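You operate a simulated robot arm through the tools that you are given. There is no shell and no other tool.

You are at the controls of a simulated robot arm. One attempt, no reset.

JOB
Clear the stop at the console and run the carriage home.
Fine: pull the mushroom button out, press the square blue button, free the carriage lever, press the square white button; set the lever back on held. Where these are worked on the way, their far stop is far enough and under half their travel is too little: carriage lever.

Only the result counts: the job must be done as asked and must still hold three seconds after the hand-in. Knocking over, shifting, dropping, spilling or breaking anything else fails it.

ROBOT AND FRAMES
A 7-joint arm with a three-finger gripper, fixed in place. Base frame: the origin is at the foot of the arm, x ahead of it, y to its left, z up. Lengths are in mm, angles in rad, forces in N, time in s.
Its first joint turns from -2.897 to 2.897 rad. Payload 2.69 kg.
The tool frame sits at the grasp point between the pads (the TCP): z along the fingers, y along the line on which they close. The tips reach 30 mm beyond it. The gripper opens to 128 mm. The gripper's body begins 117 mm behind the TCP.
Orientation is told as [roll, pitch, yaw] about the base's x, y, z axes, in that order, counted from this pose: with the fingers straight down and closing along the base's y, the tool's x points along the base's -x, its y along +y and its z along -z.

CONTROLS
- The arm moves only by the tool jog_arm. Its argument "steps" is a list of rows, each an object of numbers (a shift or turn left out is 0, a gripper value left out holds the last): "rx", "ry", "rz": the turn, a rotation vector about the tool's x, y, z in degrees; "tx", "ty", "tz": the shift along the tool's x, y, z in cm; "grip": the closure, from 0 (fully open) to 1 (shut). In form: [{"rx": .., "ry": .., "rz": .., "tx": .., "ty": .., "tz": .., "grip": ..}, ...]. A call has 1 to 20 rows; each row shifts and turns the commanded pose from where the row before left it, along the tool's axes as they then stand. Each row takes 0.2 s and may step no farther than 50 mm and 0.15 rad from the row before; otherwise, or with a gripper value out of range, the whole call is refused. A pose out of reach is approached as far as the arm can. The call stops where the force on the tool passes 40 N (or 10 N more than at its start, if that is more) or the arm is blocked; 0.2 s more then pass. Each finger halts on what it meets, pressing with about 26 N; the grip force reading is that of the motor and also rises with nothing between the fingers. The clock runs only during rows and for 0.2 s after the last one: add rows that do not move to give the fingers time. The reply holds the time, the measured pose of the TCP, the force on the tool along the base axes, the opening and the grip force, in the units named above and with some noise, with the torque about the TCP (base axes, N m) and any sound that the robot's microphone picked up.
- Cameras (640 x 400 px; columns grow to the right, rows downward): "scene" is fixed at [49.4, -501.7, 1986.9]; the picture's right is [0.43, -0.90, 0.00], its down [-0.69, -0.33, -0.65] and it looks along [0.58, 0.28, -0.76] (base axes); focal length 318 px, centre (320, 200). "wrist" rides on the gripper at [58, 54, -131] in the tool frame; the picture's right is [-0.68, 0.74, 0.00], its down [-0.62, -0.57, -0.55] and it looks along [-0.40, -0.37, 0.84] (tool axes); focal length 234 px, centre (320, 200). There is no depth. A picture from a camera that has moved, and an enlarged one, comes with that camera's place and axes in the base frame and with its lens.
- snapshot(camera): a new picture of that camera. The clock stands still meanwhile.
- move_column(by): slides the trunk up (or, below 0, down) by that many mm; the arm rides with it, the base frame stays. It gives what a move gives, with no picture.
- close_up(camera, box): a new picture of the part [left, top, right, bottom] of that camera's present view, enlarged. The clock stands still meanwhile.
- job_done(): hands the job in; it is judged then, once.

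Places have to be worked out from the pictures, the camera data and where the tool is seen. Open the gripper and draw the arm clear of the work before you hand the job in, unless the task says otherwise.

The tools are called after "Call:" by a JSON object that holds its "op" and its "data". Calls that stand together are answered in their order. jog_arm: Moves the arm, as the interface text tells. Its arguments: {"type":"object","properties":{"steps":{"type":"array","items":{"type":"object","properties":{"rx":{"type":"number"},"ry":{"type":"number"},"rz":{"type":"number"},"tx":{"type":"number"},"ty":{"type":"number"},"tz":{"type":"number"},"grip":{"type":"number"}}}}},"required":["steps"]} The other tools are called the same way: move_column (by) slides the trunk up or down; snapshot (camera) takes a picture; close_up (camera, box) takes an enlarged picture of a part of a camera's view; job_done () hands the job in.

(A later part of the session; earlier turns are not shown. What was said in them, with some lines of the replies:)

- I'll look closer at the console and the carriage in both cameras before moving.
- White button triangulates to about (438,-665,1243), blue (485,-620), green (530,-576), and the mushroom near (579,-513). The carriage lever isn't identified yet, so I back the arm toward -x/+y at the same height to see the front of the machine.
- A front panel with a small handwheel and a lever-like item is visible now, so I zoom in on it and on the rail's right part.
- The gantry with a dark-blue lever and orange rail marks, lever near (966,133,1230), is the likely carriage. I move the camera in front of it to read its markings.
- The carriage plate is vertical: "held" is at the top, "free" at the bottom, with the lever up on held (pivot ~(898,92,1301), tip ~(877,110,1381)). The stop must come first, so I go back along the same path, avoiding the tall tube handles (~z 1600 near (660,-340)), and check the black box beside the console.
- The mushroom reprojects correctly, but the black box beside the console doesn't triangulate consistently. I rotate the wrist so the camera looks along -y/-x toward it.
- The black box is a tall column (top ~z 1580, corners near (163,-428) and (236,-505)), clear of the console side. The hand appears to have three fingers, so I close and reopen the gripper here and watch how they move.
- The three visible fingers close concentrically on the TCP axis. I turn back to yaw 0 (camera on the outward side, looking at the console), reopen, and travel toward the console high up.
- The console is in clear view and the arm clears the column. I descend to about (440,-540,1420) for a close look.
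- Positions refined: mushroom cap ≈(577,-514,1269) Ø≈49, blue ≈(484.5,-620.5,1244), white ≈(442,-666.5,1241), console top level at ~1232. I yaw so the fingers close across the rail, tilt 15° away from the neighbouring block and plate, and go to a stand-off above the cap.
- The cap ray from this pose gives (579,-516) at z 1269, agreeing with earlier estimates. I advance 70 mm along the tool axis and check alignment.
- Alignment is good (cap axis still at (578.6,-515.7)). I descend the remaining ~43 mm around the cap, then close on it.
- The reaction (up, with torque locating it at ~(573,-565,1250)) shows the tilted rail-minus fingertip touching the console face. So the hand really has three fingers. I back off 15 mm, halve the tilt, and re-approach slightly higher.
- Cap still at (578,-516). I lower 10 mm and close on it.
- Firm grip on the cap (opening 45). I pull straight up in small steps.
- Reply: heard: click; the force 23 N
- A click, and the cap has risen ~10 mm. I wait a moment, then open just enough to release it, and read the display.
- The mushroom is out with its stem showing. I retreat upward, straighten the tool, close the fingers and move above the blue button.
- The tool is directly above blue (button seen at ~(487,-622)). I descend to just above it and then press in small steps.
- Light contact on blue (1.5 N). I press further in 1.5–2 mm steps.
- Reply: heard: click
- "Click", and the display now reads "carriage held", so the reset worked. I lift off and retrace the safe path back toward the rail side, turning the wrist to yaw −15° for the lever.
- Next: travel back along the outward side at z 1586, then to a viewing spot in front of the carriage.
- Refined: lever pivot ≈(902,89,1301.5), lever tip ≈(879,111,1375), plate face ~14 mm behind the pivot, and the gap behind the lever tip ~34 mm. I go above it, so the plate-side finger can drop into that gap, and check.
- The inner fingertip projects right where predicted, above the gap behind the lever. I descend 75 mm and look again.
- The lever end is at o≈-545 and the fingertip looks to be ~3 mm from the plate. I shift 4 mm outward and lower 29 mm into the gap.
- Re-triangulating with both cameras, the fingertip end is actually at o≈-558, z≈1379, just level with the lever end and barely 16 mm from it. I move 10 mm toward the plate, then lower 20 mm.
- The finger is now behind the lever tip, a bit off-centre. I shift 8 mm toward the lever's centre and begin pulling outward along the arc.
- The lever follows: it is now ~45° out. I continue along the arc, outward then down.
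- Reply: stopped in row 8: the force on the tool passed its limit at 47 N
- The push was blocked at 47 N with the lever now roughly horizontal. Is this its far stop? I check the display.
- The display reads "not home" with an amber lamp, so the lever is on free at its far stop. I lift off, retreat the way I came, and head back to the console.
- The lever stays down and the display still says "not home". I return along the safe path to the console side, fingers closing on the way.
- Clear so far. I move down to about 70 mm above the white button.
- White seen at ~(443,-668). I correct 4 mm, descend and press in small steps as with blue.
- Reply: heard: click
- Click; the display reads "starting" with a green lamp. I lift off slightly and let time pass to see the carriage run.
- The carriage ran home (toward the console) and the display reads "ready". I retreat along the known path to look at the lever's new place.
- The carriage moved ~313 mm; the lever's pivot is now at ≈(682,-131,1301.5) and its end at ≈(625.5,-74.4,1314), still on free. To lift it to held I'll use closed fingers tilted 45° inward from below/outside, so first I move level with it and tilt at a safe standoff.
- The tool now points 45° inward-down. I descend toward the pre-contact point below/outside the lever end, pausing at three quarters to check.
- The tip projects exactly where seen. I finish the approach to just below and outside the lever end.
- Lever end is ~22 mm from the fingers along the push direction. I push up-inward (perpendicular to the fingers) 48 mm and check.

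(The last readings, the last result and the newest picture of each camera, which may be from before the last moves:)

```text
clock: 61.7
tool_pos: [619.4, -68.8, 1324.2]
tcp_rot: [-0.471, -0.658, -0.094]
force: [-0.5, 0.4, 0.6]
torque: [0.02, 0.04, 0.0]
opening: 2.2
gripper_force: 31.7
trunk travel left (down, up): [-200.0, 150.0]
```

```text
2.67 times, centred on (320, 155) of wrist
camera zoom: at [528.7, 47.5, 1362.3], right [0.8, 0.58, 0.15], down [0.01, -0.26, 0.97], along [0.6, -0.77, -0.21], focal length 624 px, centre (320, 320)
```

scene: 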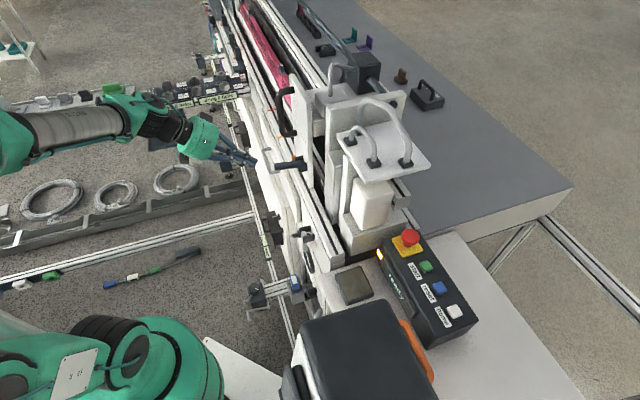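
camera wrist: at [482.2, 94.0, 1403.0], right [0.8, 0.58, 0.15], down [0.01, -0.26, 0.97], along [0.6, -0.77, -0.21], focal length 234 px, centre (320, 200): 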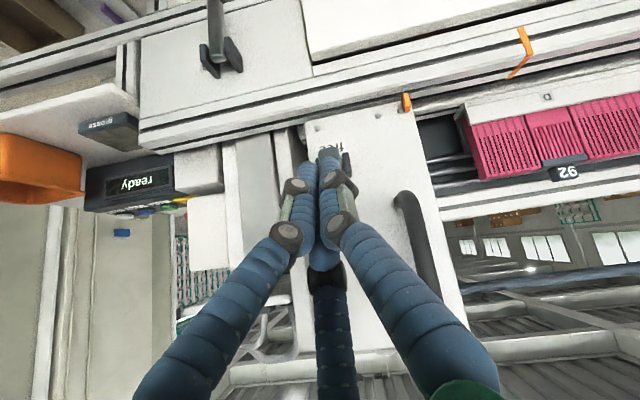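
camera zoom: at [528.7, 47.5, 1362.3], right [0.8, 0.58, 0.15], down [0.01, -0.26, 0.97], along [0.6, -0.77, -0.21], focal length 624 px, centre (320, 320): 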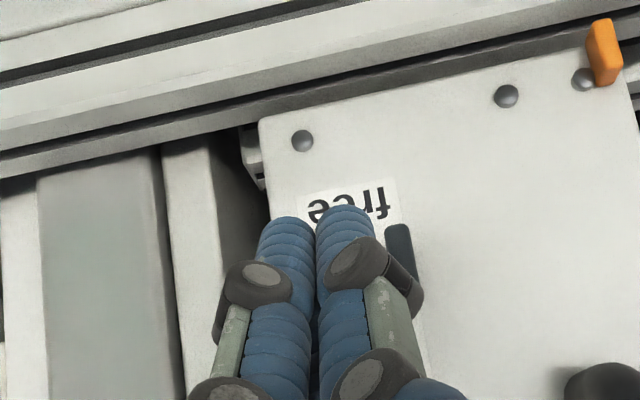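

The lever is rising with very little resistance. I continue the push with a slight retreat along the fingers.

Call:
{"op": "jog_arm", "data": {"steps": [{"tx": -0.69, "ty": -0.4, "tz": -0.1}, {"tx": -0.69, "ty": -0.4, "tz": -0.2}, {"tx": -0.69, "ty": -0.4, "tz": -0.2}, {"tx": -0.52, "ty": -0.3, "tz": -0.2}, {}]}}

Call:
{"op": "close_up", "data": {"camera": "scene", "box": [220, 110, 320, 190]}}

Call:
{"op": "close_up", "data": {"camera": "scene", "box": [360, 220, 480, 350]}}

```text
clock: 62.9
tool_pos: [630.8, -80.7, 1350.6]
tcp_rot: [-0.471, -0.656, -0.097]
force: [0.2, 0.1, 0.6]
torque: [-0.01, 0.02, -0.02]
opening: 2.1
gripper_force: 32.3
trunk travel left (down, up): [-200.0, 150.0]
```

```text
5.00 times, centred on (270, 150) of scene
camera zoom: at [49.4, -501.7, 1986.9], right [0.43, -0.9, 0.0], down [-0.69, -0.33, -0.65], along [0.58, 0.28, -0.76], focal length 1588 px, centre (570, 450)
```

zoom: 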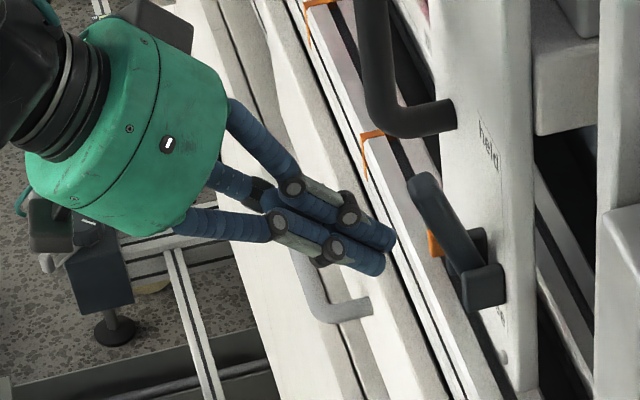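

```text
3.08 times, centred on (420, 285) of scene
camera zoom: at [49.4, -501.7, 1986.9], right [0.43, -0.9, 0.0], down [-0.69, -0.33, -0.65], along [0.58, 0.28, -0.76], focal length 978 px, centre (12, -62)
```

zoom: 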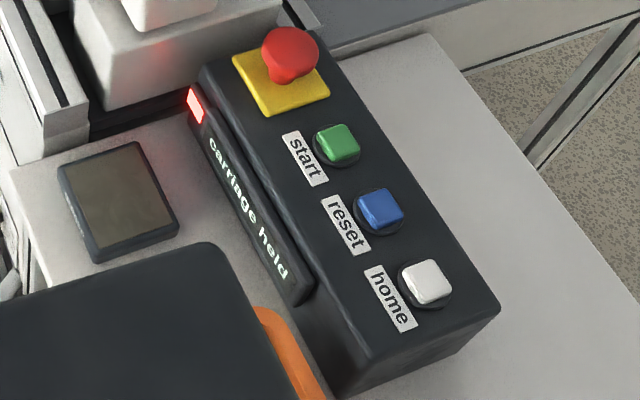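

The display reads "carriage held" and the lever appears snapped up to its held stop, off the fingers. I nudge a bit further to confirm it is fully seated.

Call:
{"op": "jog_arm", "data": {"steps": [{"tx": -0.35, "ty": -0.2}, {"tx": -0.35, "ty": -0.2}, {"tx": -0.26, "ty": -0.15}, {"tx": -0.17, "ty": -0.1}, {}]}}

Call:
{"op": "close_up", "data": {"camera": "scene", "box": [220, 110, 320, 190]}}

```text
clock: 64.1
tool_pos: [637.8, -85.2, 1359.3]
tcp_rot: [-0.472, -0.657, -0.095]
force: [0.0, 0.3, 0.7]
torque: [0.01, -0.01, 0.01]
opening: 2.0
gripper_force: 31.1
trunk travel left (down, up): [-200.0, 150.0]
```

```text
5.00 times, centred on (270, 150) of scene
camera zoom: at [49.4, -501.7, 1986.9], right [0.43, -0.9, 0.0], down [-0.69, -0.33, -0.65], along [0.58, 0.28, -0.76], focal length 1588 px, centre (570, 450)
```

zoom: 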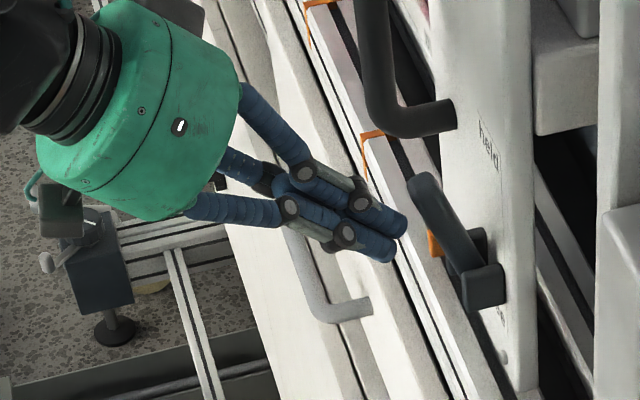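

No contact yet and the lever is unmoved. I go a few more millimetres until I feel it against its stop.

Call:
{"op": "jog_arm", "data": {"steps": [{"tx": -0.26, "ty": -0.15}, {"tx": -0.26, "ty": -0.15}, {"tx": -0.26, "ty": -0.15}, {"tx": -0.26, "ty": -0.15}, {"tx": -0.26, "ty": -0.15}, {}]}}

Call:
{"op": "close_up", "data": {"camera": "scene", "box": [220, 110, 320, 190]}}

```text
clock: 65.4
tool_pos: [641.1, -89.6, 1367.2]
tcp_rot: [-0.47, -0.65, -0.097]
force: [-17.4, 18.0, 0.3]
torque: [0.28, -0.02, 0.05]
opening: 2.1
gripper_force: 31.3
trunk travel left (down, up): [-200.0, 150.0]
stopped in row 6: the force on the tool passed its limit at 42 N (the readings are from after the stop); the commanded pose is now the measured one
```

```text
5.00 times, centred on (270, 150) of scene
camera zoom: at [49.4, -501.7, 1986.9], right [0.43, -0.9, 0.0], down [-0.69, -0.33, -0.65], along [0.58, 0.28, -0.76], focal length 1588 px, centre (570, 450)
```

zoom: 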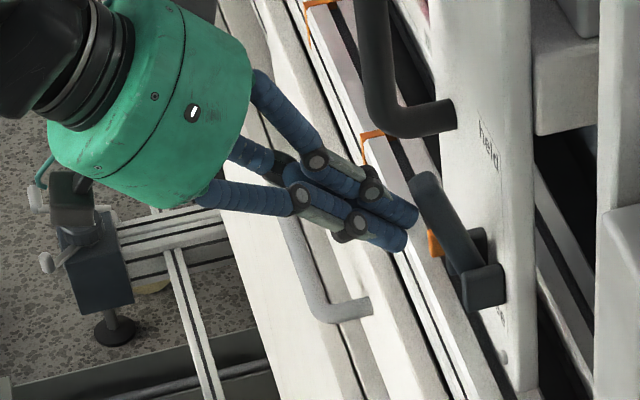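

The lever is firmly against its held stop. I unload, back straight out along the tool axis, then open the gripper clear of everything.

Call:
{"op": "jog_arm", "data": {"steps": [{"tx": 0.7, "ty": 0.4}, {"tx": 0.7, "ty": 0.4, "tz": -1}, {"tz": -4.5}, {"tz": -4.5}, {"tz": -4.5}, {"tz": -4.5}, {"tz": -4.5}, {"grip": 0}, {}, {}, {}]}}

Call:
{"op": "snapshot", "data": {"camera": "scene"}}

Call:
{"op": "close_up", "data": {"camera": "scene", "box": [360, 220, 480, 350]}}

Call:
{"op": "close_up", "data": {"camera": "scene", "box": [220, 110, 320, 190]}}

Call:
{"op": "snapshot", "data": {"camera": "wrist"}}

```text
clock: 67.8
tool_pos: [520.2, 31.8, 1520.3]
tcp_rot: [-0.468, -0.65, -0.097]
force: [-0.3, 0.3, 1.5]
torque: [-0.01, -0.01, 0.0]
opening: 128.2
gripper_force: 0.0
trunk travel left (down, up): [-200.0, 150.0]
```

```text
taken
```

scene: 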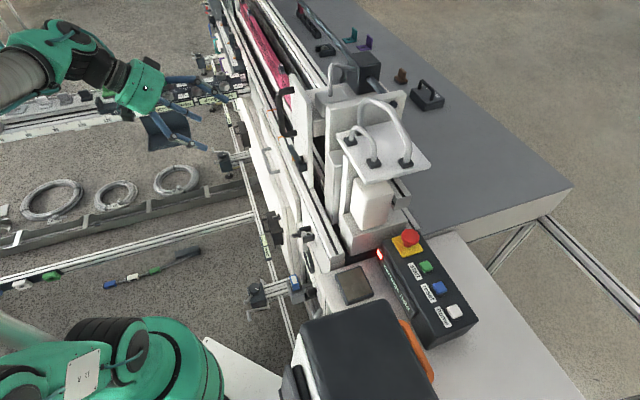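

```text
3.08 times, centred on (420, 285) of scene
camera zoom: at [49.4, -501.7, 1986.9], right [0.43, -0.9, 0.0], down [-0.69, -0.33, -0.65], along [0.58, 0.28, -0.76], focal length 978 px, centre (12, -62)
```

zoom: 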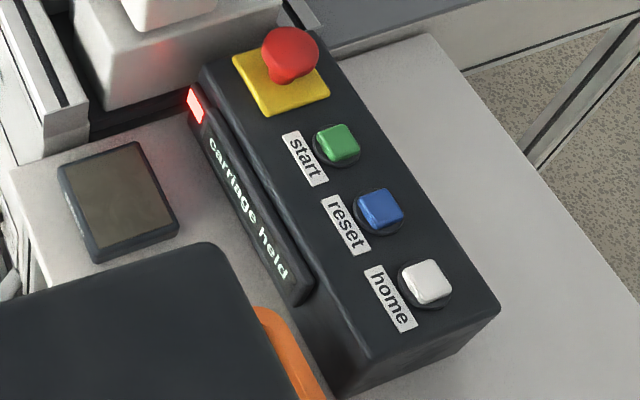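

```text
5.00 times, centred on (270, 150) of scene
camera zoom: at [49.4, -501.7, 1986.9], right [0.43, -0.9, 0.0], down [-0.69, -0.33, -0.65], along [0.58, 0.28, -0.76], focal length 1588 px, centre (570, 450)
```

zoom: 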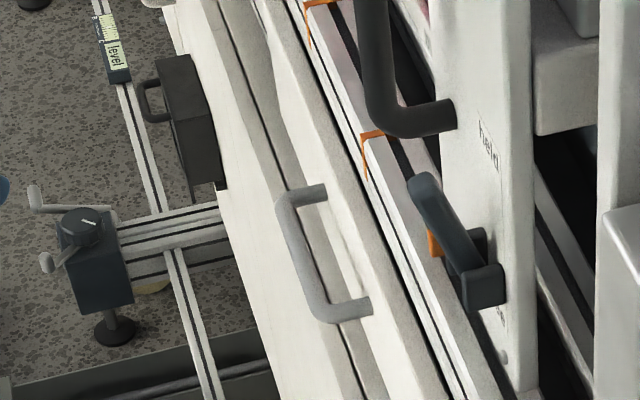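

```text
taken
camera wrist: at [428.9, 147.4, 1559.1], right [0.8, 0.58, 0.14], down [0.01, -0.26, 0.97], along [0.6, -0.77, -0.21], focal length 234 px, centre (320, 200)
```

wrist: 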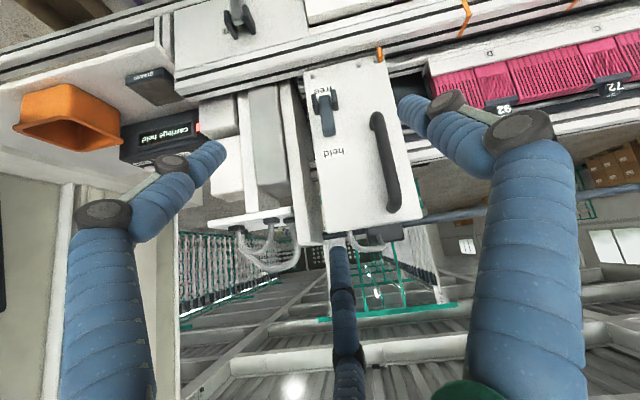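

The mushroom is out, and the carriage is home (the display read "ready" before the lever was set back). The lever is on held, the display reads "carriage held", and the arm is clear with the gripper open. I hand in the job.

Call:
{"op": "job_done", "data": {}}

```text
The job is handed in.
```

The job is handed in: the stop is cleared, the carriage is home, and its lever is back on held. I don't have the verdict.

1. **Mushroom button:** I pulled it out. It clicked and stayed out.
2. **Blue button:** I pressed it. It clicked, and the display changed from "stop is in" to "carriage held".
3. **Carriage lever to free:** I pushed it down to its far stop, and the display changed to "not home".
4. **White button:** I pressed it. The display showed "starting", the carriage ran about 313 mm toward the console, and then it showed "ready".
5. **Carriage lever to held:** I lifted it until it was firm against its stop. The display reads "carriage held" again.

**Contacts:**
- While I reached for the mushroom, one fingertip lightly touched the console face (about 20 N), so I backed off.
- Two lever pushes ended when the arm hit its force limit (47 N and 42 N), each with the lever at its stop.

I saw nothing else moved or damaged in the pictures. The gripper is open and the arm is clear of the machine.
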